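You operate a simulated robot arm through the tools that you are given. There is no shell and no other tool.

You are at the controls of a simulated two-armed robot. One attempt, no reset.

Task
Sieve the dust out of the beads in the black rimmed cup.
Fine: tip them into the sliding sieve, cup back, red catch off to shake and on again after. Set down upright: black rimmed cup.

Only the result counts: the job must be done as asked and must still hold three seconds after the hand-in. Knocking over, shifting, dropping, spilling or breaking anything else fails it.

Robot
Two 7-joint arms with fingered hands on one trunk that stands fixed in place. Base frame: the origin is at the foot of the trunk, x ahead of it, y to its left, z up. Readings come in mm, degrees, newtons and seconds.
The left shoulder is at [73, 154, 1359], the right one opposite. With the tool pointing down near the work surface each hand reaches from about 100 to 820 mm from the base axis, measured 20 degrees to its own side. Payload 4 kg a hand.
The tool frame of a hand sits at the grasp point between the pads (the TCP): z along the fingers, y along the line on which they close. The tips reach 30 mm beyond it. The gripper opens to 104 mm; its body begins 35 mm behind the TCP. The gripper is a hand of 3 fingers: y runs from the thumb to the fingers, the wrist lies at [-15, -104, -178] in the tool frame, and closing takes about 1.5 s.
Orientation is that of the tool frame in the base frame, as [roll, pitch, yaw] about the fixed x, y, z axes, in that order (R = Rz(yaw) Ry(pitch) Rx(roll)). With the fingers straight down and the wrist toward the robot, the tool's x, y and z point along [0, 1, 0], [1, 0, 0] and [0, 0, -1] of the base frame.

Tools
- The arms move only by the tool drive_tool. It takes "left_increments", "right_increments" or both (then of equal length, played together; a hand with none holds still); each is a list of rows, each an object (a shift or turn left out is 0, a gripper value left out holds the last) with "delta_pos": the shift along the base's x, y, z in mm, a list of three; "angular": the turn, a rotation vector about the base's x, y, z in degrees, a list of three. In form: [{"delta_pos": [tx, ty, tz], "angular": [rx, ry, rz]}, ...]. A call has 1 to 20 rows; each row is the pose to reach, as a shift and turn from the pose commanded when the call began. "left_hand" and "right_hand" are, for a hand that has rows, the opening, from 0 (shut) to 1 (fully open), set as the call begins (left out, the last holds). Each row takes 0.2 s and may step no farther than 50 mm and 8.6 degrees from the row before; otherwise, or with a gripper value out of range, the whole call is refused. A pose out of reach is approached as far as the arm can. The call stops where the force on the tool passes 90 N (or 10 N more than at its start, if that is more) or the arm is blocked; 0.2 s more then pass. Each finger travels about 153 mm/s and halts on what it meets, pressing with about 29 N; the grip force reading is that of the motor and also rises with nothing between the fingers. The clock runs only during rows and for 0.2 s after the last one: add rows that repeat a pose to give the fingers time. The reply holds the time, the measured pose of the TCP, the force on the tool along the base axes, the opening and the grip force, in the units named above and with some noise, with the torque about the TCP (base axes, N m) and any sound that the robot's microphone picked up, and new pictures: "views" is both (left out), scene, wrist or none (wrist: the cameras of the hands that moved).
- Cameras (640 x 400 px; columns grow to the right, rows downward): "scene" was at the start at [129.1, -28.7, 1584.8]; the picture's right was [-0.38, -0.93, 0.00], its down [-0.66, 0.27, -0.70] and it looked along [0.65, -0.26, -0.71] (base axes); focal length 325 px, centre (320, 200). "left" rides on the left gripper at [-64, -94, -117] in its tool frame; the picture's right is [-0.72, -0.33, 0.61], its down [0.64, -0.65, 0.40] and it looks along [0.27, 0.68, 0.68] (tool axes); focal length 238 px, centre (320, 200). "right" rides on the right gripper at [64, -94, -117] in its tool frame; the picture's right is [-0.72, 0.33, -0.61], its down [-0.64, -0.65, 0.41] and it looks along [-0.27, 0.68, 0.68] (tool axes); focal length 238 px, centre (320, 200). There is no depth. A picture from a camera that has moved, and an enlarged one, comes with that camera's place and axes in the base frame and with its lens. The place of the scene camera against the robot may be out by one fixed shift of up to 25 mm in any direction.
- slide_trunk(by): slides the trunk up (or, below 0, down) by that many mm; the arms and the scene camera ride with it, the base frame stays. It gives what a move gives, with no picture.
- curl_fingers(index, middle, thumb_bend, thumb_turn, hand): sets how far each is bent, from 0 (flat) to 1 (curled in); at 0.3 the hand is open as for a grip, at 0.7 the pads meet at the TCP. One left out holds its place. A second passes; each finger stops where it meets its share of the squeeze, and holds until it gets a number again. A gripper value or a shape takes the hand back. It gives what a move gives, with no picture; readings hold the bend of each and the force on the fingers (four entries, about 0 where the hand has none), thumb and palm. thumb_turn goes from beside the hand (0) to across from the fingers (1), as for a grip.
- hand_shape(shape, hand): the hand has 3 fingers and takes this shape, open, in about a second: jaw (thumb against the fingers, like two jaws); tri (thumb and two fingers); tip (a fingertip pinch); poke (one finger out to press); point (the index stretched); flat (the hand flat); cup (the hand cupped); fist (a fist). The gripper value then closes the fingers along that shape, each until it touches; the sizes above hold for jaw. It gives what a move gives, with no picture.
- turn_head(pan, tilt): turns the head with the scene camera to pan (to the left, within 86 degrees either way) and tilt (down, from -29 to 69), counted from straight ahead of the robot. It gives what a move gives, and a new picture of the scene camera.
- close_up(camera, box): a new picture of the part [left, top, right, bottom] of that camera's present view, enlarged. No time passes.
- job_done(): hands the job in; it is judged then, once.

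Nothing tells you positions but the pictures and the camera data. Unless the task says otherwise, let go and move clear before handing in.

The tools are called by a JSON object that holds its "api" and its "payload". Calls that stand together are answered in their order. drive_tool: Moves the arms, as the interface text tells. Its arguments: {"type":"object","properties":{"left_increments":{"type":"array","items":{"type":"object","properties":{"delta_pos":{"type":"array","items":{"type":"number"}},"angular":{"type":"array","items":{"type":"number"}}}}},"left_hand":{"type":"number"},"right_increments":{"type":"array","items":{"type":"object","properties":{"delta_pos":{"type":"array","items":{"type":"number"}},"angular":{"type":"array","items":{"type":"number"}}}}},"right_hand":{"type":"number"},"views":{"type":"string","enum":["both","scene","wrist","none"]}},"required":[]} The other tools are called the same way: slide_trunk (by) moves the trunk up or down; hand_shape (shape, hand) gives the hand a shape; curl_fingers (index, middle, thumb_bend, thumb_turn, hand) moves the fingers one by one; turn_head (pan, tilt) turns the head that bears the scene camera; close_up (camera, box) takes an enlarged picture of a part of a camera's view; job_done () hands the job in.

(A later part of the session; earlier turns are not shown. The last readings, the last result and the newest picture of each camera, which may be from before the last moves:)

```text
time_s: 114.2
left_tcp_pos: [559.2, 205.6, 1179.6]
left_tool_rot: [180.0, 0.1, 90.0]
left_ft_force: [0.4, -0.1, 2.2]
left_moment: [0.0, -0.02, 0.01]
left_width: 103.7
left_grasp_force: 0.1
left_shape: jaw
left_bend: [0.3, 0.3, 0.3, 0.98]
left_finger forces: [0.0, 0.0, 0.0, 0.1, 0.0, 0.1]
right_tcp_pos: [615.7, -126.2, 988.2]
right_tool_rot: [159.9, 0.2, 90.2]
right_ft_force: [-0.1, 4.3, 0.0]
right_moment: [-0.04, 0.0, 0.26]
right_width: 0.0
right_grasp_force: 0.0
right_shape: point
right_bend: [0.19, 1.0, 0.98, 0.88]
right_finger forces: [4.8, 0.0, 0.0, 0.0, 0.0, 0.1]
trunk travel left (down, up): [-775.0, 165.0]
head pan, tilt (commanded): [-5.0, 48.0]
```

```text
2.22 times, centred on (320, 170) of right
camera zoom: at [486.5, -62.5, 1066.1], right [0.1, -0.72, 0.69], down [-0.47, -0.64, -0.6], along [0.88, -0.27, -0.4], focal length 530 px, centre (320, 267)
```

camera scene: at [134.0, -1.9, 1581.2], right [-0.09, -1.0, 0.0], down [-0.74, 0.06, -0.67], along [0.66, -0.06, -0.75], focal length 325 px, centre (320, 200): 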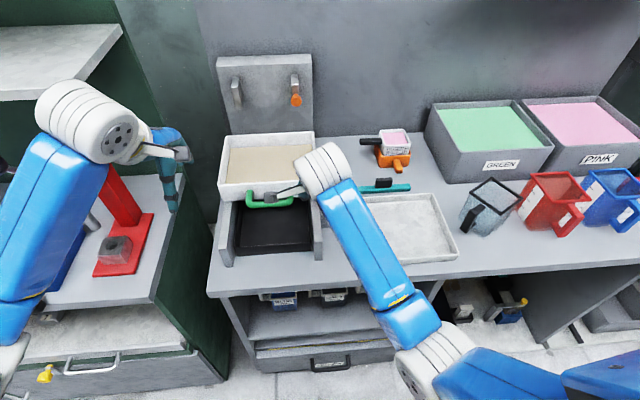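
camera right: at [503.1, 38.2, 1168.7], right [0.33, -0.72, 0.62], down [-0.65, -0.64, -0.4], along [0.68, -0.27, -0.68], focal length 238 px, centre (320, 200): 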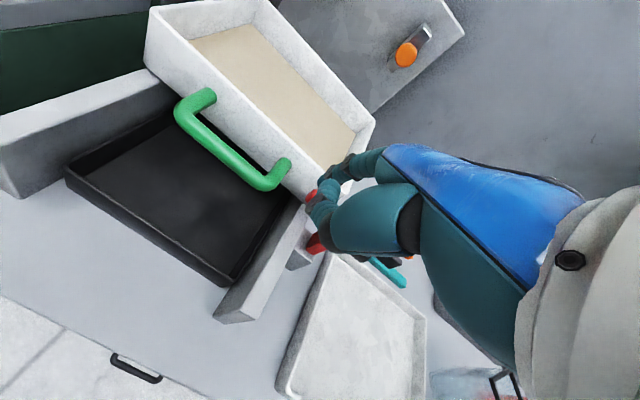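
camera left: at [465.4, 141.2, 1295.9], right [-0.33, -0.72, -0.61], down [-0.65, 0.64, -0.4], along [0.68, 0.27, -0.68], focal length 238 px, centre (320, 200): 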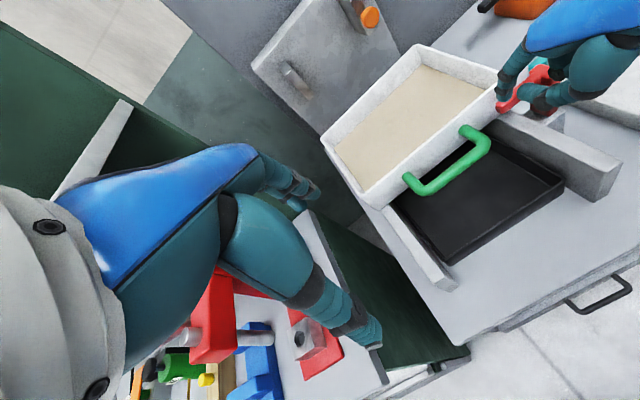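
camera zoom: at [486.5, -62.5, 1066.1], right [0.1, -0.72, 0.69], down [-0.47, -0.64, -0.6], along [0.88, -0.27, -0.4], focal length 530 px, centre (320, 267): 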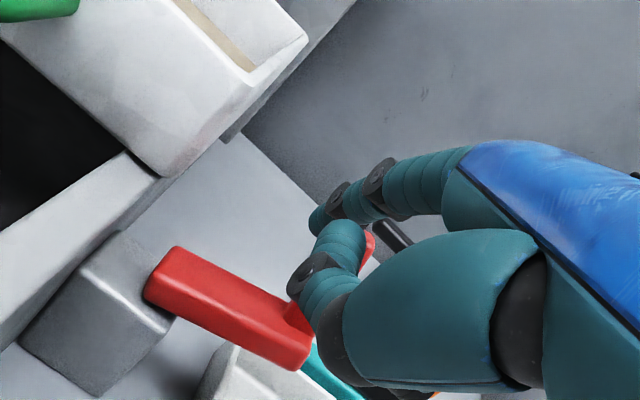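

The catch is flipped over to about its stop. I'll withdraw the right hand clear and confirm the catch stays open.

{"api": "drive_tool", "payload": {"right_increments": [{"delta_pos": [0, 8, 0]}, {"delta_pos": [-6, 14, 10]}, {"delta_pos": [-25, 14, 30]}, {"delta_pos": [-45, 0, 55]}, {"delta_pos": [-65, -25, 80]}, {"delta_pos": [-80, -60, 95]}, {"delta_pos": [-95, -100, 105]}, {"delta_pos": [-110, -140, 110]}, {"delta_pos": [-120, -170, 110]}], "views": "scene"}}

{"api": "close_up", "payload": {"camera": "scene", "box": [210, 110, 390, 270]}}

{"api": "close_up", "payload": {"camera": "left", "box": [380, 0, 640, 200]}}

```text
time_s: 116.2
left_tcp_pos: [559.4, 202.8, 1181.3]
left_tool_rot: [179.9, -0.1, 90.1]
left_ft_force: [-1.0, -1.1, -0.2]
left_moment: [0.01, -0.02, 0.01]
left_width: 103.7
left_grasp_force: 0.1
left_shape: jaw
left_bend: [0.3, 0.3, 0.3, 0.98]
left_finger forces: [0.0, 0.0, 0.0, 0.0, 0.0, 0.0]
right_tcp_pos: [497.2, -302.6, 1097.6]
right_tool_rot: [159.8, -0.1, 90.1]
right_ft_force: [-0.7, -1.1, -0.5]
right_moment: [0.03, 0.01, -0.01]
right_width: 0.1
right_grasp_force: 0.0
right_shape: point
right_bend: [0.2, 1.0, 0.98, 0.88]
right_finger forces: [0.1, 0.1, 0.1, 0.0, 0.0, 0.0]
trunk travel left (down, up): [-775.0, 165.0]
head pan, tilt (commanded): [-5.0, 48.0]
camera scene: at [131.6, -5.6, 1581.4], right [-0.09, -1.0, 0.0], down [-0.74, 0.07, -0.67], along [0.67, -0.06, -0.74], focal length 325 px, centre (320, 200)
```

scene: 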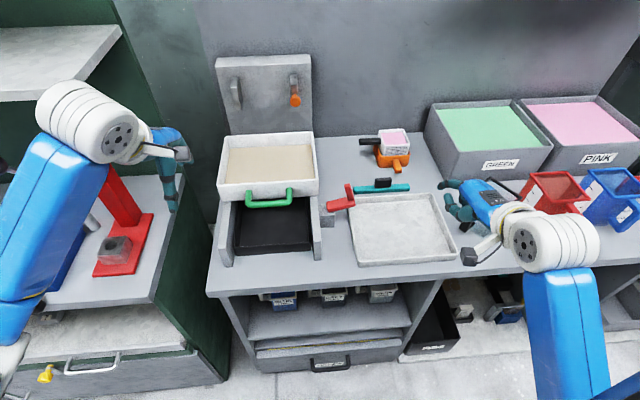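

```text
2.50 times, centred on (300, 190) of scene
camera zoom: at [131.6, -5.6, 1581.4], right [-0.09, -1.0, 0.0], down [-0.74, 0.07, -0.67], along [0.67, -0.06, -0.74], focal length 812 px, centre (370, 225)
```

zoom: 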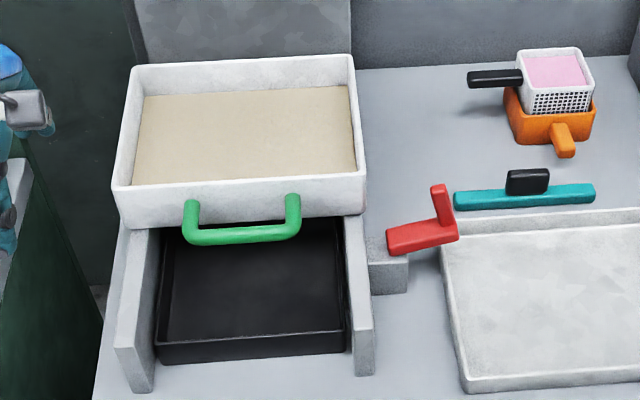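

```text
2.00 times, centred on (510, 100) of left
camera zoom: at [464.3, 138.6, 1296.4], right [-0.32, -0.72, -0.62], down [-0.65, 0.64, -0.4], along [0.68, 0.27, -0.68], focal length 477 px, centre (-60, 400)
```

zoom: 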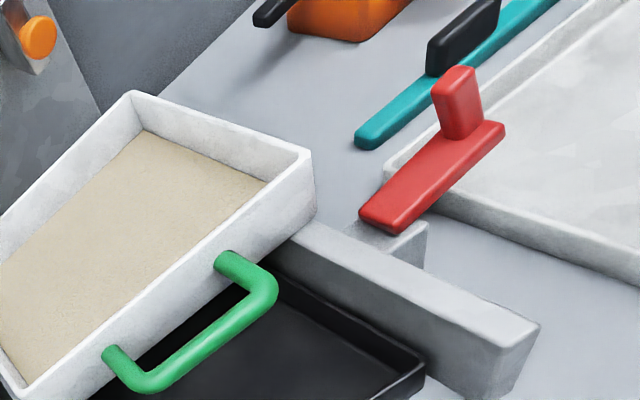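

The catch stays open. Now the left hand: I'll go above the centre of the green handle (bar at about x 655, y 67, z 973) with the jaw partly closed so the fingers fit between bar and sieve wall.

{"api": "drive_tool", "payload": {"left_increments": [{"delta_pos": [15, -25, -10]}, {"delta_pos": [32, -55, -25]}, {"delta_pos": [50, -85, -45]}, {"delta_pos": [70, -110, -70]}, {"delta_pos": [84, -127, -95]}, {"delta_pos": [92, -136, -115]}, {"delta_pos": [93, -136, -130]}, {"delta_pos": [93, -136, -130]}], "left_hand": 0.4, "views": "both"}}

{"api": "close_up", "payload": {"camera": "scene", "box": [210, 130, 350, 250]}}

{"api": "close_up", "payload": {"camera": "left", "box": [220, 120, 460, 320]}}

```text
time_s: 118.0
left_tcp_pos: [652.2, 65.6, 1050.3]
left_tool_rot: [-180.0, -0.1, 90.1]
left_ft_force: [-0.4, 0.2, -0.3]
left_moment: [0.02, -0.01, -0.02]
left_width: 42.1
left_grasp_force: 0.1
left_shape: jaw
left_bend: [0.74, 0.49, 0.72, 1.0]
left_finger forces: [0.1, 0.0, 0.0, 0.1, 0.1, 0.0]
right_tcp_pos: [497.3, -301.3, 1098.3]
right_tool_rot: [160.1, 0.1, 90.0]
right_ft_force: [0.3, -0.1, 0.0]
right_moment: [0.01, 0.02, 0.02]
right_width: 0.0
right_grasp_force: 0.1
right_shape: point
right_bend: [0.2, 1.0, 0.98, 0.88]
right_finger forces: [0.0, 0.0, 0.0, 0.0, 0.0, 0.1]
trunk travel left (down, up): [-775.0, 165.0]
head pan, tilt (commanded): [-5.0, 48.0]
camera scene: at [132.7, -4.5, 1581.3], right [-0.09, -1.0, 0.0], down [-0.74, 0.06, -0.67], along [0.67, -0.06, -0.74], focal length 325 px, centre (320, 200)
camera left: at [556.5, 0.8, 1165.3], right [-0.32, -0.72, -0.61], down [-0.65, 0.64, -0.4], along [0.68, 0.27, -0.68], focal length 238 px, centre (320, 200)
```

scene: 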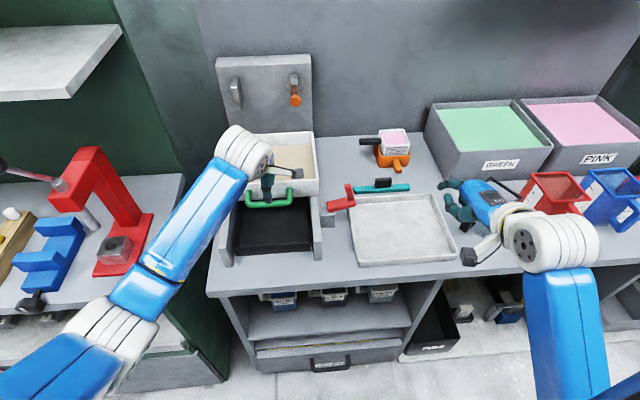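
left: 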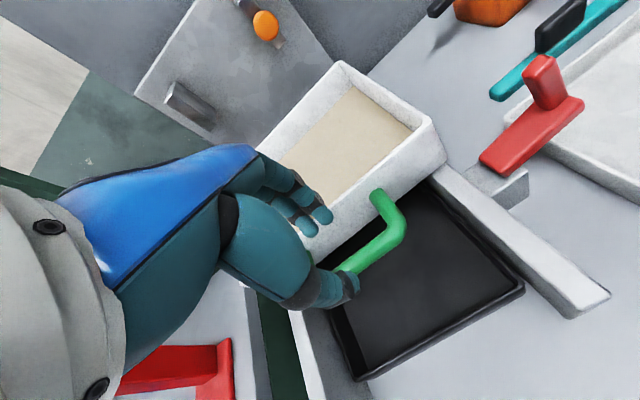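

```text
3.33 times, centred on (280, 190) of scene
camera zoom: at [132.7, -4.5, 1581.3], right [-0.09, -1.0, 0.0], down [-0.74, 0.06, -0.67], along [0.67, -0.06, -0.74], focal length 1083 px, centre (453, 233)
```

zoom: 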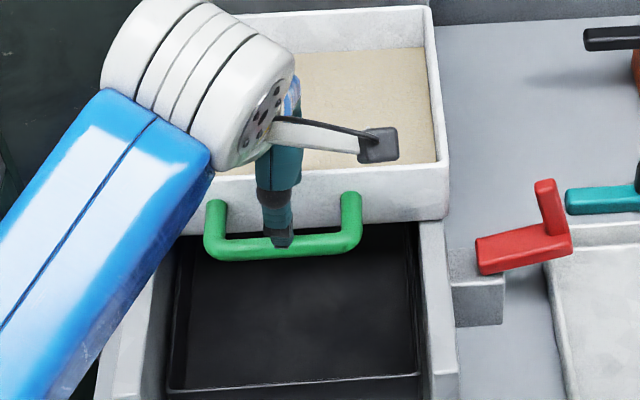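

```text
2.00 times, centred on (340, 220) of left
camera zoom: at [556.5, 0.8, 1165.3], right [-0.32, -0.72, -0.61], down [-0.65, 0.64, -0.4], along [0.68, 0.27, -0.68], focal length 477 px, centre (280, 160)
```

zoom: 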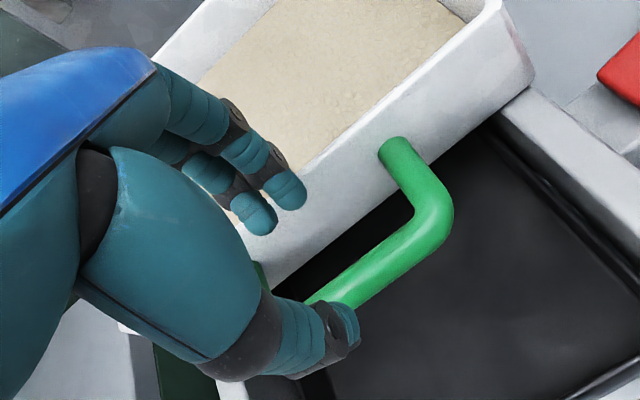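

{"api": "drive_tool", "payload": {"left_increments": [{"delta_pos": [0, 0, -8]}, {"delta_pos": [0, 0, -16]}, {"delta_pos": [0, 0, -20]}, {"delta_pos": [0, 0, -20]}], "views": "none"}}

{"api": "close_up", "payload": {"camera": "left", "box": [220, 120, 460, 320]}}

{"api": "close_up", "payload": {"camera": "scene", "box": [240, 160, 330, 230]}}

```text
time_s: 119.0
left_tcp_pos: [651.2, 64.5, 1029.8]
left_tool_rot: [179.9, -0.1, 90.1]
left_ft_force: [-0.7, -0.4, -0.3]
left_moment: [0.01, -0.01, -0.03]
left_width: 42.1
left_grasp_force: 0.0
left_shape: jaw
left_bend: [0.74, 0.49, 0.72, 1.0]
left_finger forces: [0.0, 0.0, 0.0, 0.0, 0.0, 0.0]
right_tcp_pos: [497.7, -301.3, 1097.9]
right_tool_rot: [159.9, 0.1, 90.1]
right_ft_force: [0.1, 0.6, -0.6]
right_moment: [-0.02, 0.01, 0.0]
right_width: 0.0
right_grasp_force: 0.2
right_shape: point
right_bend: [0.2, 1.0, 0.98, 0.88]
right_finger forces: [0.0, 0.0, 0.0, 0.1, 0.0, 0.1]
trunk travel left (down, up): [-775.0, 165.0]
head pan, tilt (commanded): [-5.0, 48.0]
```

```text
2.00 times, centred on (340, 220) of left
camera zoom: at [556.8, 0.5, 1146.0], right [-0.32, -0.72, -0.61], down [-0.65, 0.64, -0.4], along [0.68, 0.27, -0.68], focal length 477 px, centre (280, 160)
```

zoom: 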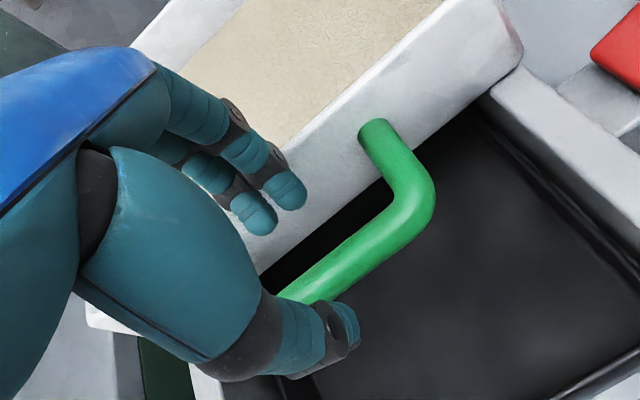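

```text
5.71 times, centred on (285, 195) of scene
camera zoom: at [132.7, -4.8, 1581.3], right [-0.09, -1.0, 0.0], down [-0.74, 0.07, -0.67], along [0.67, -0.06, -0.74], focal length 1857 px, centre (520, 229)
```

zoom: 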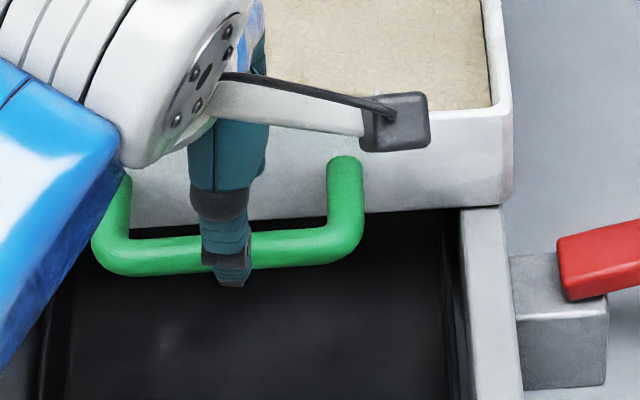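

The two fingers seem unevenly bent at this opening; I'll set them explicitly before descending.

{"api": "curl_fingers", "payload": {"hand": "left", "index": 0.52, "middle": 0.52, "thumb_bend": 0.45}}

{"api": "close_up", "payload": {"camera": "left", "box": [220, 120, 460, 320]}}

```text
time_s: 120.0
left_tcp_pos: [652.4, 64.1, 1029.3]
left_tool_rot: [180.0, -0.1, 90.2]
left_ft_force: [-0.6, 0.1, 0.5]
left_moment: [-0.01, 0.02, -0.01]
left_width: 55.2
left_grasp_force: 0.1
left_shape: fingers
left_bend: [0.52, 0.52, 0.45, 1.0]
left_finger forces: [0.1, 0.0, 0.0, 0.0, 0.0, 0.0]
right_tcp_pos: [496.6, -302.2, 1097.0]
right_tool_rot: [159.9, 0.2, 90.0]
right_ft_force: [-0.3, -0.4, -0.7]
right_moment: [-0.01, 0.02, 0.06]
right_width: 0.0
right_grasp_force: 0.1
right_shape: point
right_bend: [0.2, 1.0, 0.98, 0.88]
right_finger forces: [0.0, 0.1, 0.0, 0.0, 0.1, 0.0]
trunk travel left (down, up): [-775.0, 165.0]
head pan, tilt (commanded): [-5.0, 48.0]
```

```text
2.00 times, centred on (340, 220) of left
camera zoom: at [556.9, 0.4, 1146.2], right [-0.32, -0.72, -0.61], down [-0.65, 0.64, -0.4], along [0.68, 0.27, -0.68], focal length 477 px, centre (280, 160)
```

zoom: 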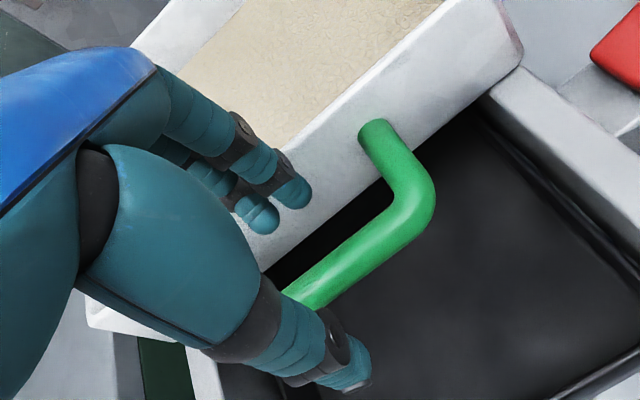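

{"api": "close_up", "payload": {"camera": "right", "box": [0, 0, 640, 400]}}

```text
1.00 times, centred on (320, 200) of right (not enlarged: the box is as wide or as high as the picture)
camera zoom: at [368.4, -237.6, 1175.3], right [0.1, -0.72, 0.69], down [-0.47, -0.64, -0.6], along [0.88, -0.27, -0.4], focal length 238 px, centre (320, 200)
```

zoom: 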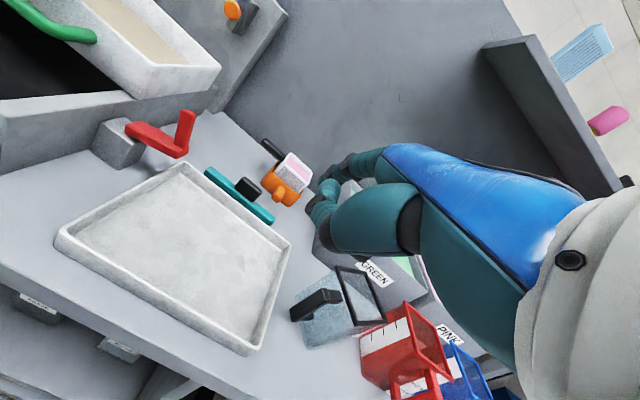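

{"api": "drive_tool", "payload": {"right_increments": [{"delta_pos": [-8, 35, -5]}, {"delta_pos": [-16, 75, -10]}, {"delta_pos": [-27, 120, -18]}, {"delta_pos": [-27, 120, -18]}], "views": "none"}}

{"api": "close_up", "payload": {"camera": "right", "box": [60, 0, 260, 150]}}

```text
time_s: 121.0
left_tcp_pos: [653.3, 64.2, 1030.8]
left_tool_rot: [179.9, 0.0, 90.0]
left_ft_force: [0.2, 0.2, -0.3]
left_moment: [0.02, 0.02, 0.02]
left_width: 55.1
left_grasp_force: 0.1
left_shape: fingers
left_bend: [0.52, 0.52, 0.45, 1.0]
left_finger forces: [0.0, 0.0, 0.0, 0.1, 0.0, 0.0]
right_tcp_pos: [468.6, -179.6, 1082.3]
right_tool_rot: [159.9, 0.1, 89.9]
right_ft_force: [0.3, 0.3, 0.8]
right_moment: [-0.02, -0.02, -0.02]
right_width: 0.1
right_grasp_force: 0.0
right_shape: point
right_bend: [0.2, 1.0, 0.98, 0.88]
right_finger forces: [0.1, 0.1, 0.1, 0.1, 0.0, 0.1]
trunk travel left (down, up): [-775.0, 165.0]
head pan, tilt (commanded): [-5.0, 48.0]
```

```text
2.67 times, centred on (160, 75) of right
camera zoom: at [340.7, -114.8, 1158.4], right [0.1, -0.72, 0.69], down [-0.47, -0.64, -0.6], along [0.88, -0.27, -0.4], focal length 636 px, centre (747, 533)
```

zoom: 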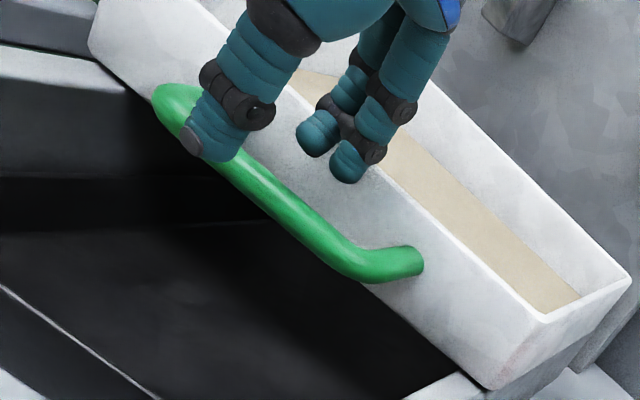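

The right camera shows the left fingertips about 20 mm behind the handle bar and ~9 mm clear of the sieve wall – good. I'll descend onto the handle.

{"api": "drive_tool", "payload": {"left_increments": [{"delta_pos": [0, 2, -10]}, {"delta_pos": [0, 2, -22]}, {"delta_pos": [0, 2, -34]}, {"delta_pos": [0, 2, -45]}, {"delta_pos": [0, 2, -53]}, {"delta_pos": [0, 2, -55]}], "views": "none"}}

{"api": "close_up", "payload": {"camera": "right", "box": [60, 0, 260, 150]}}

```text
time_s: 122.4
left_tcp_pos: [648.3, 67.3, 973.7]
left_tool_rot: [-179.9, -0.1, 90.2]
left_ft_force: [-19.5, -0.3, -0.2]
left_moment: [0.0, -0.22, 0.18]
left_width: 55.4
left_grasp_force: 9.7
left_shape: fingers
left_bend: [0.52, 0.6, 0.45, 1.0]
left_finger forces: [0.0, 18.8, 0.0, 0.1, 0.0, 0.0]
right_tcp_pos: [466.8, -179.6, 1081.6]
right_tool_rot: [159.8, 0.1, 90.2]
right_ft_force: [-0.5, -1.0, -0.3]
right_moment: [0.02, 0.0, 0.0]
right_width: 0.1
right_grasp_force: 0.1
right_shape: point
right_bend: [0.2, 1.0, 0.98, 0.88]
right_finger forces: [0.0, 0.0, 0.0, 0.0, 0.0, 0.1]
trunk travel left (down, up): [-775.0, 165.0]
head pan, tilt (commanded): [-5.0, 48.0]
```

```text
2.67 times, centred on (160, 75) of right
camera zoom: at [337.6, -116.5, 1159.1], right [0.09, -0.72, 0.69], down [-0.47, -0.64, -0.6], along [0.88, -0.27, -0.4], focal length 636 px, centre (747, 533)
```

zoom: 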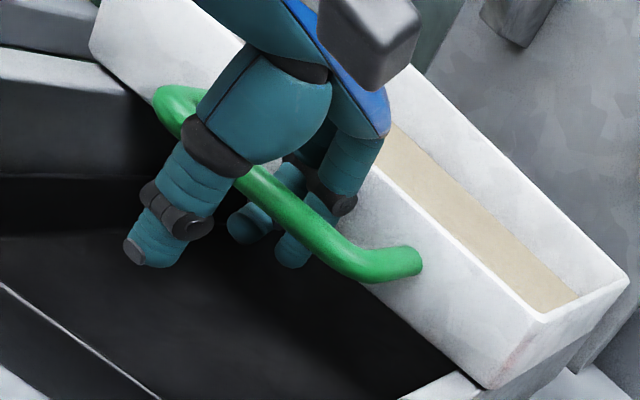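

The fingers straddle the bar, though one knuckle leans on the sieve wall (~19 N). I'll back off a few mm toward the robot to relieve it.

{"api": "drive_tool", "payload": {"left_increments": [{"delta_pos": [-4, 0, 0]}, {"delta_pos": [-8, 0, 0]}, {"delta_pos": [-8, 0, 0]}], "views": "none"}}

{"api": "close_up", "payload": {"camera": "right", "box": [60, 0, 260, 150]}}

```text
time_s: 123.2
left_tcp_pos: [643.5, 67.2, 976.0]
left_tool_rot: [179.8, 0.0, 90.1]
left_ft_force: [-4.4, 0.7, -0.6]
left_moment: [0.0, -0.02, 0.08]
left_width: 55.3
left_grasp_force: 1.8
left_shape: fingers
left_bend: [0.52, 0.54, 0.45, 1.0]
left_finger forces: [0.1, 3.8, 0.0, 0.0, 0.0, 0.1]
right_tcp_pos: [469.4, -180.4, 1081.7]
right_tool_rot: [159.9, 0.0, 90.0]
right_ft_force: [-0.4, 0.2, 0.4]
right_moment: [-0.01, 0.01, 0.04]
right_width: 0.0
right_grasp_force: 0.0
right_shape: point
right_bend: [0.2, 1.0, 0.98, 0.88]
right_finger forces: [0.0, 0.0, 0.1, 0.0, 0.0, 0.1]
trunk travel left (down, up): [-775.0, 165.0]
head pan, tilt (commanded): [-5.0, 48.0]
```

```text
2.67 times, centred on (160, 75) of right
camera zoom: at [340.5, -115.9, 1158.5], right [0.1, -0.72, 0.69], down [-0.47, -0.64, -0.6], along [0.88, -0.27, -0.4], focal length 636 px, centre (747, 533)
```

zoom: 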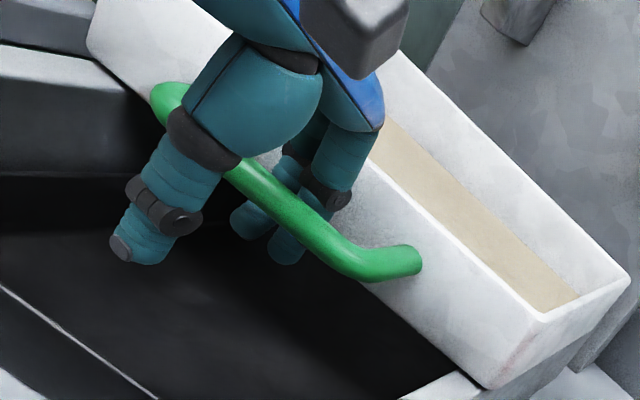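

{"api": "curl_fingers", "payload": {"hand": "left", "index": 0.85, "middle": 0.85, "thumb_bend": 0.85}}

{"api": "close_up", "payload": {"camera": "right", "box": [60, 0, 260, 150]}}

{"api": "close_up", "payload": {"camera": "left", "box": [220, 120, 460, 320]}}

```text
time_s: 124.2
left_tcp_pos: [644.5, 66.9, 973.3]
left_tool_rot: [-179.7, -0.1, 90.1]
left_ft_force: [-1.0, -0.5, -20.7]
left_moment: [-0.17, -0.01, 0.04]
left_width: 0.0
left_grasp_force: 10.2
left_shape: fingers
left_bend: [0.83, 0.81, 0.75, 1.0]
left_finger forces: [0.0, 20.7, 0.0, 0.0, 0.1, 0.1]
right_tcp_pos: [471.5, -179.5, 1079.8]
right_tool_rot: [160.1, 0.1, 90.1]
right_ft_force: [0.3, 0.4, 0.5]
right_moment: [0.01, 0.02, 0.01]
right_width: 0.0
right_grasp_force: 0.1
right_shape: point
right_bend: [0.2, 1.0, 0.98, 0.88]
right_finger forces: [0.1, 0.0, 0.0, 0.0, 0.0, 0.0]
trunk travel left (down, up): [-775.0, 165.0]
head pan, tilt (commanded): [-5.0, 48.0]
```

```text
2.67 times, centred on (160, 75) of right
camera zoom: at [343.7, -115.6, 1157.1], right [0.1, -0.72, 0.69], down [-0.48, -0.64, -0.6], along [0.87, -0.27, -0.4], focal length 636 px, centre (747, 533)
```

zoom: 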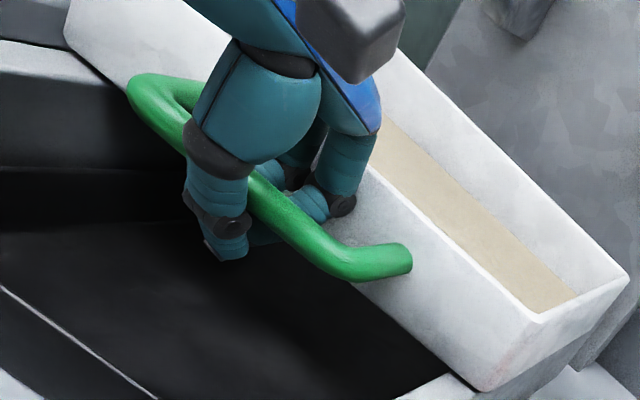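

```text
2.00 times, centred on (340, 220) of left
camera zoom: at [550.3, 3.7, 1088.3], right [-0.33, -0.72, -0.61], down [-0.66, 0.64, -0.4], along [0.68, 0.27, -0.68], focal length 477 px, centre (280, 160)
```

zoom: 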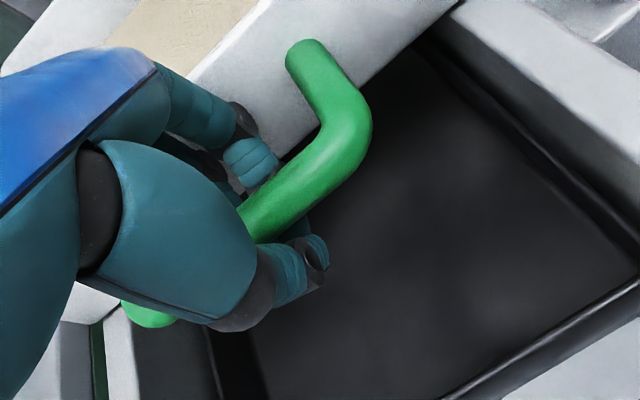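

The fingers wrap under the bar, but the middle finger is pulling it upward (~20 N). I'll loosen to a cage-like hold.

{"api": "curl_fingers", "payload": {"hand": "left", "index": 0.74, "middle": 0.74, "thumb_bend": 0.74}}

{"api": "close_up", "payload": {"camera": "right", "box": [60, 0, 260, 150]}}

```text
time_s: 125.2
left_tcp_pos: [643.0, 67.9, 975.4]
left_tool_rot: [-180.0, -0.1, 90.0]
left_ft_force: [0.1, 0.3, 0.1]
left_moment: [-0.02, 0.01, 0.01]
left_width: 0.0
left_grasp_force: 0.1
left_shape: fingers
left_bend: [0.74, 0.74, 0.69, 1.0]
left_finger forces: [0.2, 0.0, 0.0, 0.0, 0.0, 0.0]
right_tcp_pos: [468.5, -180.6, 1080.8]
right_tool_rot: [159.9, 0.1, 90.1]
right_ft_force: [-0.5, -0.4, 0.5]
right_moment: [-0.02, 0.0, -0.01]
right_width: 0.0
right_grasp_force: 0.1
right_shape: point
right_bend: [0.2, 1.0, 0.98, 0.88]
right_finger forces: [0.0, 0.0, 0.0, 0.0, 0.0, 0.0]
trunk travel left (down, up): [-775.0, 165.0]
head pan, tilt (commanded): [-5.0, 48.0]
```

```text
2.67 times, centred on (160, 75) of right
camera zoom: at [340.4, -115.9, 1158.5], right [0.1, -0.72, 0.69], down [-0.47, -0.64, -0.6], along [0.88, -0.27, -0.4], focal length 636 px, centre (747, 533)
```

zoom: 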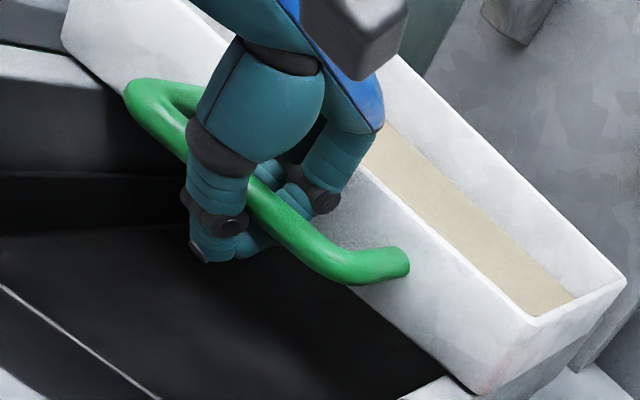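

The hold is loose with no load. I'll test a slow pull of the sieve toward the robot.

{"api": "drive_tool", "payload": {"left_increments": [{"delta_pos": [-8, 0, 0]}, {"delta_pos": [-20, 0, 0]}, {"delta_pos": [-35, 0, 0]}, {"delta_pos": [-50, 0, 0]}, {"delta_pos": [-60, 0, 0]}, {"delta_pos": [-60, 0, 0]}], "views": "scene"}}

{"api": "close_up", "payload": {"camera": "scene", "box": [200, 110, 380, 270]}}

{"api": "close_up", "payload": {"camera": "right", "box": [0, 0, 260, 170]}}

```text
time_s: 126.6
left_tcp_pos: [583.5, 66.1, 976.0]
left_tool_rot: [179.9, -0.1, 90.1]
left_ft_force: [0.4, -0.1, -0.2]
left_moment: [-0.01, 0.01, -0.01]
left_width: 0.0
left_grasp_force: 0.6
left_shape: fingers
left_bend: [0.74, 0.74, 0.69, 1.0]
left_finger forces: [0.5, 0.0, 0.0, 0.0, 0.0, 0.0]
right_tcp_pos: [469.7, -180.5, 1079.8]
right_tool_rot: [160.0, 0.1, 90.1]
right_ft_force: [0.3, -0.5, 0.6]
right_moment: [-0.04, 0.0, 0.01]
right_width: 0.0
right_grasp_force: 0.1
right_shape: point
right_bend: [0.2, 1.0, 0.98, 0.88]
right_finger forces: [0.1, 0.1, 0.0, 0.0, 0.1, 0.0]
trunk travel left (down, up): [-775.0, 165.0]
head pan, tilt (commanded): [-5.0, 48.0]
camera scene: at [132.8, -3.9, 1581.3], right [-0.09, -1.0, 0.0], down [-0.74, 0.06, -0.67], along [0.67, -0.06, -0.74], focal length 325 px, centre (320, 200)
```

scene: 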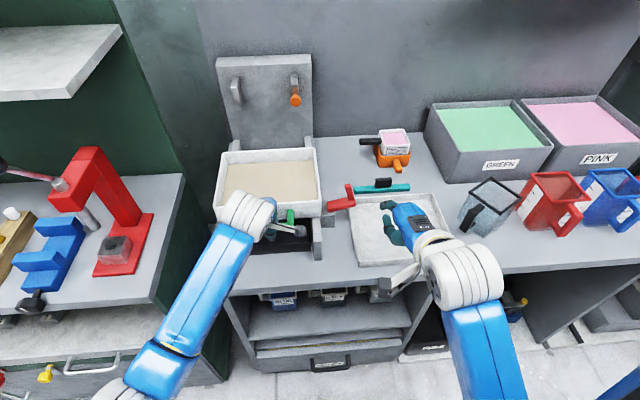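

```text
2.50 times, centred on (290, 190) of scene
camera zoom: at [132.8, -3.9, 1581.3], right [-0.09, -1.0, 0.0], down [-0.74, 0.06, -0.67], along [0.67, -0.06, -0.74], focal length 812 px, centre (395, 225)
```

zoom: 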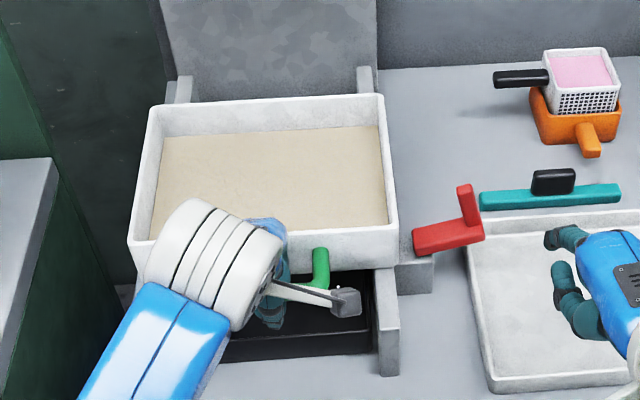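

```text
2.35 times, centred on (130, 85) of right
camera zoom: at [341.3, -115.8, 1158.1], right [0.1, -0.72, 0.69], down [-0.47, -0.64, -0.6], along [0.88, -0.27, -0.4], focal length 561 px, centre (767, 471)
```

zoom: 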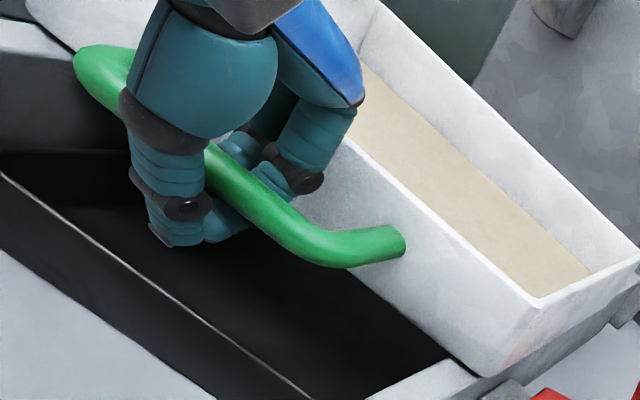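

The sieve slides freely. Now I'll shake it back and forth along its rails.

{"api": "drive_tool", "payload": {"left_increments": [{"delta_pos": [20, 0, 0]}, {"delta_pos": [42, 0, 0]}, {"delta_pos": [5, 0, 0]}, {"delta_pos": [-30, 0, 0]}, {"delta_pos": [5, 0, 0]}, {"delta_pos": [42, 0, 0]}, {"delta_pos": [5, 0, 0]}, {"delta_pos": [-30, 0, 0]}, {"delta_pos": [5, 0, 0]}, {"delta_pos": [42, 0, 0]}, {"delta_pos": [5, 0, 0]}, {"delta_pos": [-30, 0, 0]}, {"delta_pos": [5, 0, 0]}, {"delta_pos": [42, 0, 0]}, {"delta_pos": [5, 0, 0]}, {"delta_pos": [-30, 0, 0]}, {"delta_pos": [5, 0, 0]}, {"delta_pos": [42, 0, 0]}, {"delta_pos": [5, 0, 0]}, {"delta_pos": [0, 0, 0]}], "views": "scene"}}

{"api": "close_up", "payload": {"camera": "scene", "box": [200, 110, 380, 270]}}

{"api": "close_up", "payload": {"camera": "right", "box": [0, 0, 260, 170]}}

```text
time_s: 130.8
left_tcp_pos: [581.6, 65.6, 975.7]
left_tool_rot: [179.9, 0.0, 90.1]
left_ft_force: [0.0, 0.2, -0.1]
left_moment: [0.01, -0.02, 0.01]
left_width: 0.0
left_grasp_force: 0.1
left_shape: fingers
left_bend: [0.73, 0.74, 0.72, 1.0]
left_finger forces: [0.0, 0.0, 0.0, 0.0, 0.0, 0.0]
right_tcp_pos: [468.7, -180.1, 1080.8]
right_tool_rot: [160.0, 0.1, 90.1]
right_ft_force: [-0.4, 0.1, 0.6]
right_moment: [-0.01, 0.0, -0.01]
right_width: 0.2
right_grasp_force: 0.1
right_shape: point
right_bend: [0.2, 1.0, 0.98, 0.88]
right_finger forces: [0.0, 0.1, 0.0, 0.0, 0.1, 0.1]
trunk travel left (down, up): [-775.0, 165.0]
head pan, tilt (commanded): [-5.0, 48.0]
camera scene: at [129.7, -4.3, 1581.6], right [-0.09, -1.0, 0.0], down [-0.74, 0.06, -0.67], along [0.67, -0.06, -0.74], focal length 325 px, centre (320, 200)
```

scene: 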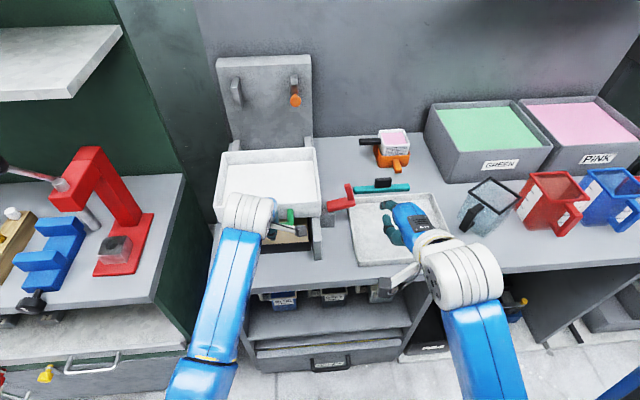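

```text
2.50 times, centred on (290, 190) of scene
camera zoom: at [129.7, -4.3, 1581.6], right [-0.09, -1.0, 0.0], down [-0.74, 0.06, -0.67], along [0.67, -0.06, -0.74], focal length 812 px, centre (395, 225)
```

zoom: 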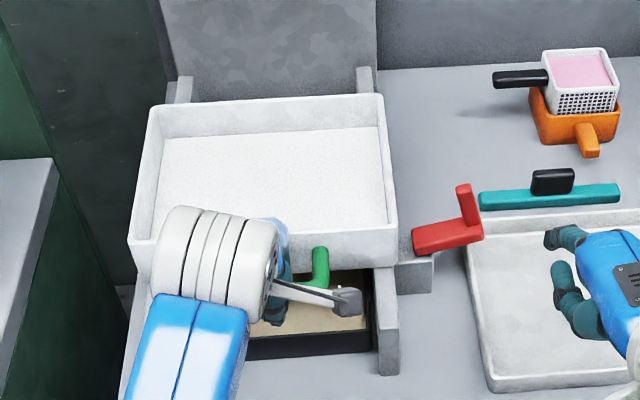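

```text
2.35 times, centred on (130, 85) of right
camera zoom: at [339.5, -116.1, 1158.6], right [0.1, -0.72, 0.69], down [-0.47, -0.64, -0.6], along [0.88, -0.27, -0.4], focal length 561 px, centre (767, 471)
```

zoom: 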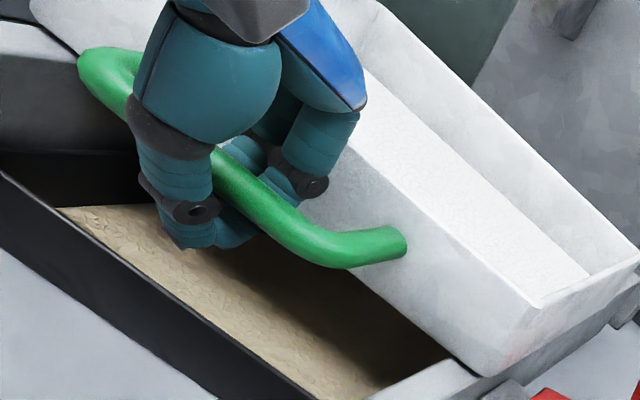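

The beads are now white and the tan dust lies in the black tray below. A few more strokes to be thorough, then I'll push the sieve back home.

{"api": "drive_tool", "payload": {"left_increments": [{"delta_pos": [-25, 0, 0]}, {"delta_pos": [5, 0, 0]}, {"delta_pos": [42, 0, 0]}, {"delta_pos": [5, 0, 0]}, {"delta_pos": [-30, 0, 0]}, {"delta_pos": [5, 0, 0]}, {"delta_pos": [42, 0, 0]}, {"delta_pos": [5, 0, 0]}, {"delta_pos": [-30, 0, 0]}, {"delta_pos": [5, 0, 0]}, {"delta_pos": [42, 0, 0]}, {"delta_pos": [5, 0, 0]}, {"delta_pos": [-30, 0, 0]}, {"delta_pos": [5, 0, 0]}, {"delta_pos": [30, 0, 0]}, {"delta_pos": [45, 0, 0]}, {"delta_pos": [55, 0, 0]}, {"delta_pos": [62, 0, 0]}, {"delta_pos": [66, 0, 0]}, {"delta_pos": [66, 0, 0]}], "views": "scene"}}

{"api": "close_up", "payload": {"camera": "scene", "box": [200, 110, 380, 270]}}

{"api": "close_up", "payload": {"camera": "right", "box": [60, 0, 260, 150]}}

```text
time_s: 135.0
left_tcp_pos: [649.7, 66.7, 975.8]
left_tool_rot: [180.0, -0.1, 90.1]
left_ft_force: [0.3, 0.5, 1.2]
left_moment: [0.0, 0.02, -0.01]
left_width: 0.0
left_grasp_force: 0.0
left_shape: fingers
left_bend: [0.73, 0.74, 0.72, 1.0]
left_finger forces: [0.0, 0.0, 0.0, 0.0, 0.2, 0.0]
right_tcp_pos: [470.4, -179.5, 1080.6]
right_tool_rot: [160.0, 0.1, 90.1]
right_ft_force: [0.1, -0.3, -0.1]
right_moment: [-0.03, -0.01, 0.02]
right_width: 0.0
right_grasp_force: 0.0
right_shape: point
right_bend: [0.2, 1.0, 0.98, 0.88]
right_finger forces: [0.0, 0.0, 0.0, 0.0, 0.0, 0.0]
trunk travel left (down, up): [-775.0, 165.0]
head pan, tilt (commanded): [-5.0, 48.0]
camera scene: at [131.8, -4.7, 1581.4], right [-0.09, -1.0, 0.0], down [-0.74, 0.07, -0.67], along [0.67, -0.06, -0.74], focal length 325 px, centre (320, 200)
```

scene: 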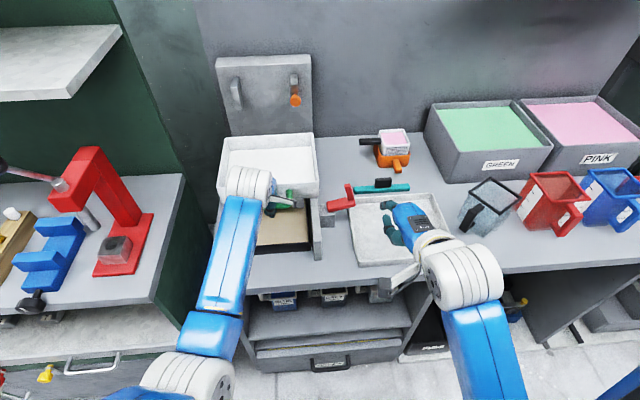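

```text
2.50 times, centred on (290, 190) of scene
camera zoom: at [131.8, -4.7, 1581.4], right [-0.09, -1.0, 0.0], down [-0.74, 0.07, -0.67], along [0.67, -0.06, -0.74], focal length 812 px, centre (395, 225)
```

zoom: 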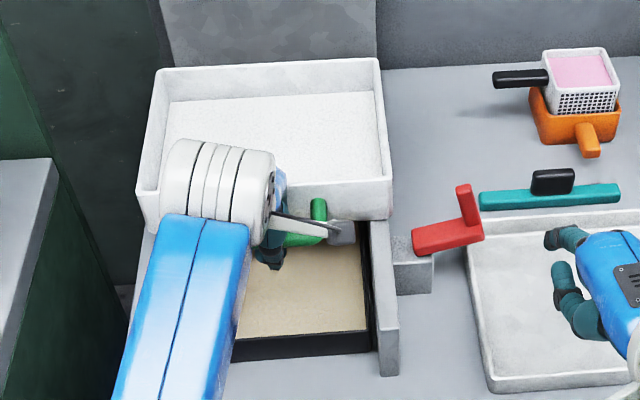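

```text
2.67 times, centred on (160, 75) of right
camera zoom: at [340.4, -116.3, 1158.3], right [0.1, -0.72, 0.69], down [-0.47, -0.64, -0.6], along [0.88, -0.27, -0.4], focal length 636 px, centre (747, 533)
```

zoom: 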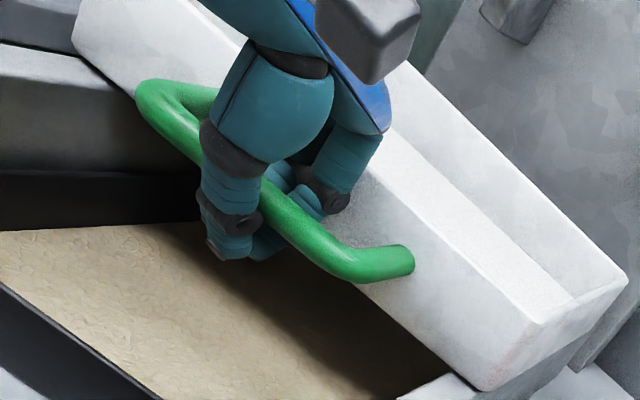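

The sieve is about 5 mm short of its original position; I'll nudge it in until it meets its stop.

{"api": "drive_tool", "payload": {"left_increments": [{"delta_pos": [3, 0, 0]}, {"delta_pos": [6, 0, 0]}, {"delta_pos": [8, 0, 0]}, {"delta_pos": [8, 0, 0]}], "views": "none"}}

{"api": "close_up", "payload": {"camera": "scene", "box": [200, 110, 380, 270]}}

{"api": "close_up", "payload": {"camera": "right", "box": [60, 0, 260, 150]}}

```text
time_s: 136.0
left_tcp_pos: [656.6, 66.2, 973.3]
left_tool_rot: [179.9, -0.1, 90.1]
left_ft_force: [-3.0, -0.2, -0.4]
left_moment: [-0.04, -0.03, 0.01]
left_width: 0.0
left_grasp_force: 1.4
left_shape: fingers
left_bend: [0.73, 0.74, 0.72, 1.0]
left_finger forces: [0.0, 2.5, 0.1, 0.0, 0.9, 0.2]
right_tcp_pos: [469.4, -179.9, 1079.8]
right_tool_rot: [159.9, 0.1, 90.1]
right_ft_force: [-0.8, 0.5, -0.3]
right_moment: [-0.01, 0.03, -0.02]
right_width: 0.0
right_grasp_force: 0.0
right_shape: point
right_bend: [0.2, 1.0, 0.98, 0.88]
right_finger forces: [0.0, 0.1, 0.0, 0.1, 0.0, 0.0]
trunk travel left (down, up): [-775.0, 165.0]
head pan, tilt (commanded): [-5.0, 48.0]
```

```text
2.50 times, centred on (290, 190) of scene
camera zoom: at [131.4, -4.5, 1581.4], right [-0.09, -1.0, 0.0], down [-0.74, 0.06, -0.67], along [0.67, -0.06, -0.74], focal length 812 px, centre (395, 225)
```

zoom: 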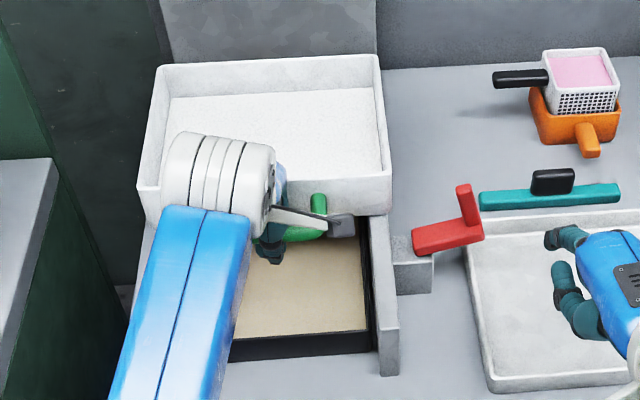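

```text
2.67 times, centred on (160, 75) of right
camera zoom: at [340.3, -116.3, 1158.4], right [0.1, -0.72, 0.69], down [-0.47, -0.64, -0.6], along [0.88, -0.27, -0.4], focal length 636 px, centre (747, 533)
```

zoom: 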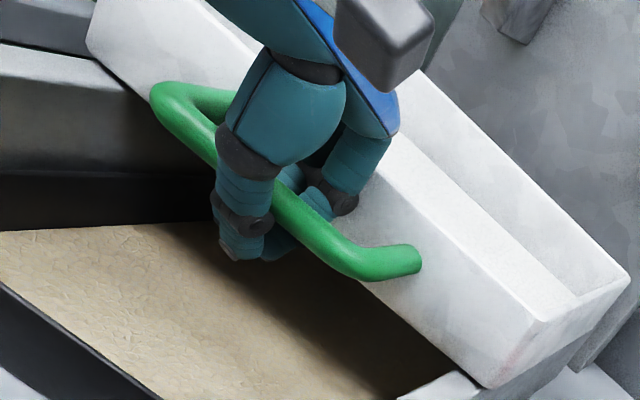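

The sieve is back at its home position. While the left hand holds it there, I'll bring the right index to the far right side of the catch to swing it back over.

{"api": "drive_tool", "payload": {"right_increments": [{"delta_pos": [25, -5, -10]}, {"delta_pos": [50, -10, -22]}, {"delta_pos": [75, -14, -36]}, {"delta_pos": [98, -16, -54]}, {"delta_pos": [118, -17, -76]}, {"delta_pos": [135, -17, -96]}, {"delta_pos": [145, -17, -112]}, {"delta_pos": [145, -17, -112]}], "views": "none"}}

{"api": "close_up", "payload": {"camera": "right", "box": [140, 60, 440, 260]}}

{"api": "close_up", "payload": {"camera": "scene", "box": [300, 150, 420, 250]}}

{"api": "close_up", "payload": {"camera": "left", "box": [380, 0, 640, 160]}}

```text
time_s: 137.8
left_tcp_pos: [656.9, 66.1, 974.0]
left_tool_rot: [179.9, -0.2, 90.1]
left_ft_force: [-4.1, -0.3, -0.4]
left_moment: [0.0, -0.04, 0.03]
left_width: 0.1
left_grasp_force: 1.8
left_shape: fingers
left_bend: [0.73, 0.74, 0.72, 1.0]
left_finger forces: [0.0, 2.3, 0.0, 0.1, 1.0, 0.2]
right_tcp_pos: [613.9, -198.2, 968.0]
right_tool_rot: [159.9, 0.1, 90.0]
right_ft_force: [-0.1, -0.2, 0.7]
right_moment: [0.0, -0.01, -0.03]
right_width: 0.2
right_grasp_force: 0.0
right_shape: point
right_bend: [0.2, 1.0, 0.98, 0.88]
right_finger forces: [0.0, 0.0, 0.0, 0.0, 0.0, 0.0]
trunk travel left (down, up): [-775.0, 165.0]
head pan, tilt (commanded): [-5.0, 48.0]
```

```text
2.00 times, centred on (290, 160) of right
camera zoom: at [484.9, -134.1, 1046.1], right [0.1, -0.72, 0.69], down [-0.47, -0.64, -0.6], along [0.88, -0.27, -0.4], focal length 477 px, centre (380, 280)
```

zoom: 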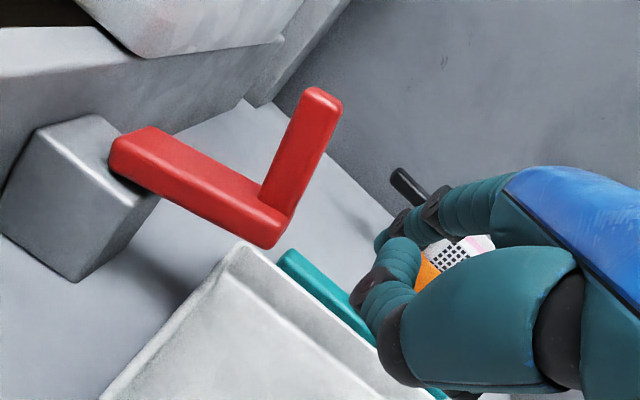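

```text
4.00 times, centred on (360, 200) of scene
camera zoom: at [132.1, -4.4, 1581.4], right [-0.09, -1.0, 0.0], down [-0.74, 0.06, -0.67], along [0.67, -0.06, -0.74], focal length 1300 px, centre (160, 200)
```

zoom: 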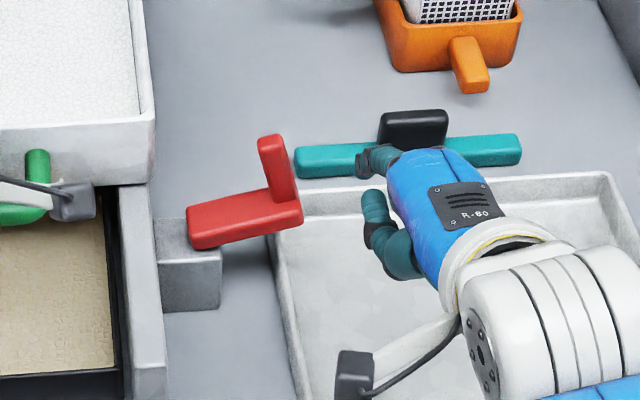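

```text
2.46 times, centred on (510, 80) of left
camera zoom: at [561.9, 3.2, 1089.9], right [-0.32, -0.72, -0.61], down [-0.65, 0.64, -0.4], along [0.68, 0.27, -0.68], focal length 587 px, centre (-148, 495)
```

zoom: 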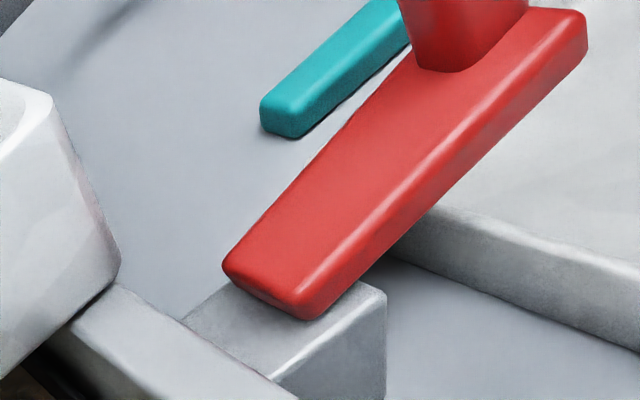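

{"api": "drive_tool", "payload": {"right_increments": [{"delta_pos": [4, 0, -6]}, {"delta_pos": [8, 0, -13]}, {"delta_pos": [9, 2, -16]}, {"delta_pos": [9, 10, -16]}, {"delta_pos": [9, 18, -16]}, {"delta_pos": [9, 26, -16]}, {"delta_pos": [9, 34, -16]}], "views": "none"}}

{"api": "close_up", "payload": {"camera": "right", "box": [140, 60, 440, 260]}}

{"api": "close_up", "payload": {"camera": "scene", "box": [300, 150, 420, 250]}}

```text
time_s: 139.4
left_tcp_pos: [658.4, 68.1, 975.0]
left_tool_rot: [179.8, 0.0, 90.2]
left_ft_force: [-3.7, -0.4, -0.8]
left_moment: [0.01, -0.02, 0.0]
left_width: 0.0
left_grasp_force: 1.3
left_shape: fingers
left_bend: [0.73, 0.74, 0.72, 1.0]
left_finger forces: [0.0, 2.2, 0.1, 0.1, 0.9, 0.0]
right_tcp_pos: [623.2, -163.9, 950.2]
right_tool_rot: [159.8, 0.1, 90.1]
right_ft_force: [0.0, -0.3, 0.8]
right_moment: [0.01, -0.01, -0.06]
right_width: 95.9
right_grasp_force: 0.1
right_shape: point
right_bend: [0.2, 1.0, 0.98, 0.88]
right_finger forces: [0.4, 0.1, 0.0, 0.0, 0.0, 0.0]
trunk travel left (down, up): [-775.0, 165.0]
head pan, tilt (commanded): [-5.0, 48.0]
```

```text
2.00 times, centred on (290, 160) of right
camera zoom: at [494.0, -99.4, 1028.7], right [0.1, -0.72, 0.69], down [-0.47, -0.64, -0.6], along [0.88, -0.27, -0.4], focal length 477 px, centre (380, 280)
```

zoom: 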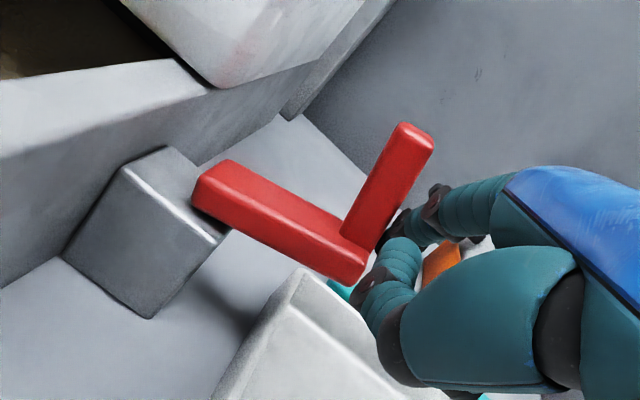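

```text
4.00 times, centred on (360, 200) of scene
camera zoom: at [132.1, -4.1, 1581.4], right [-0.09, -1.0, 0.0], down [-0.74, 0.06, -0.67], along [0.67, -0.06, -0.74], focal length 1300 px, centre (160, 200)
```

zoom: 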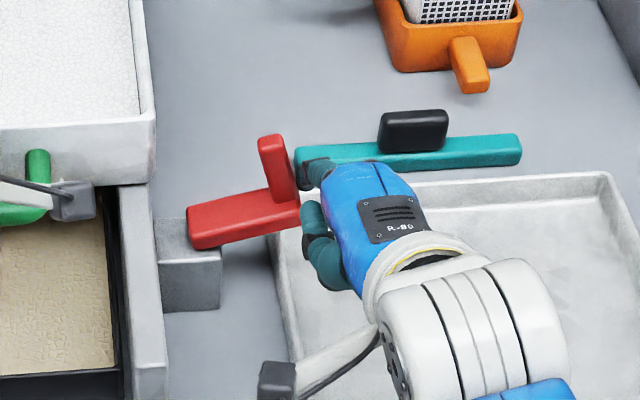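

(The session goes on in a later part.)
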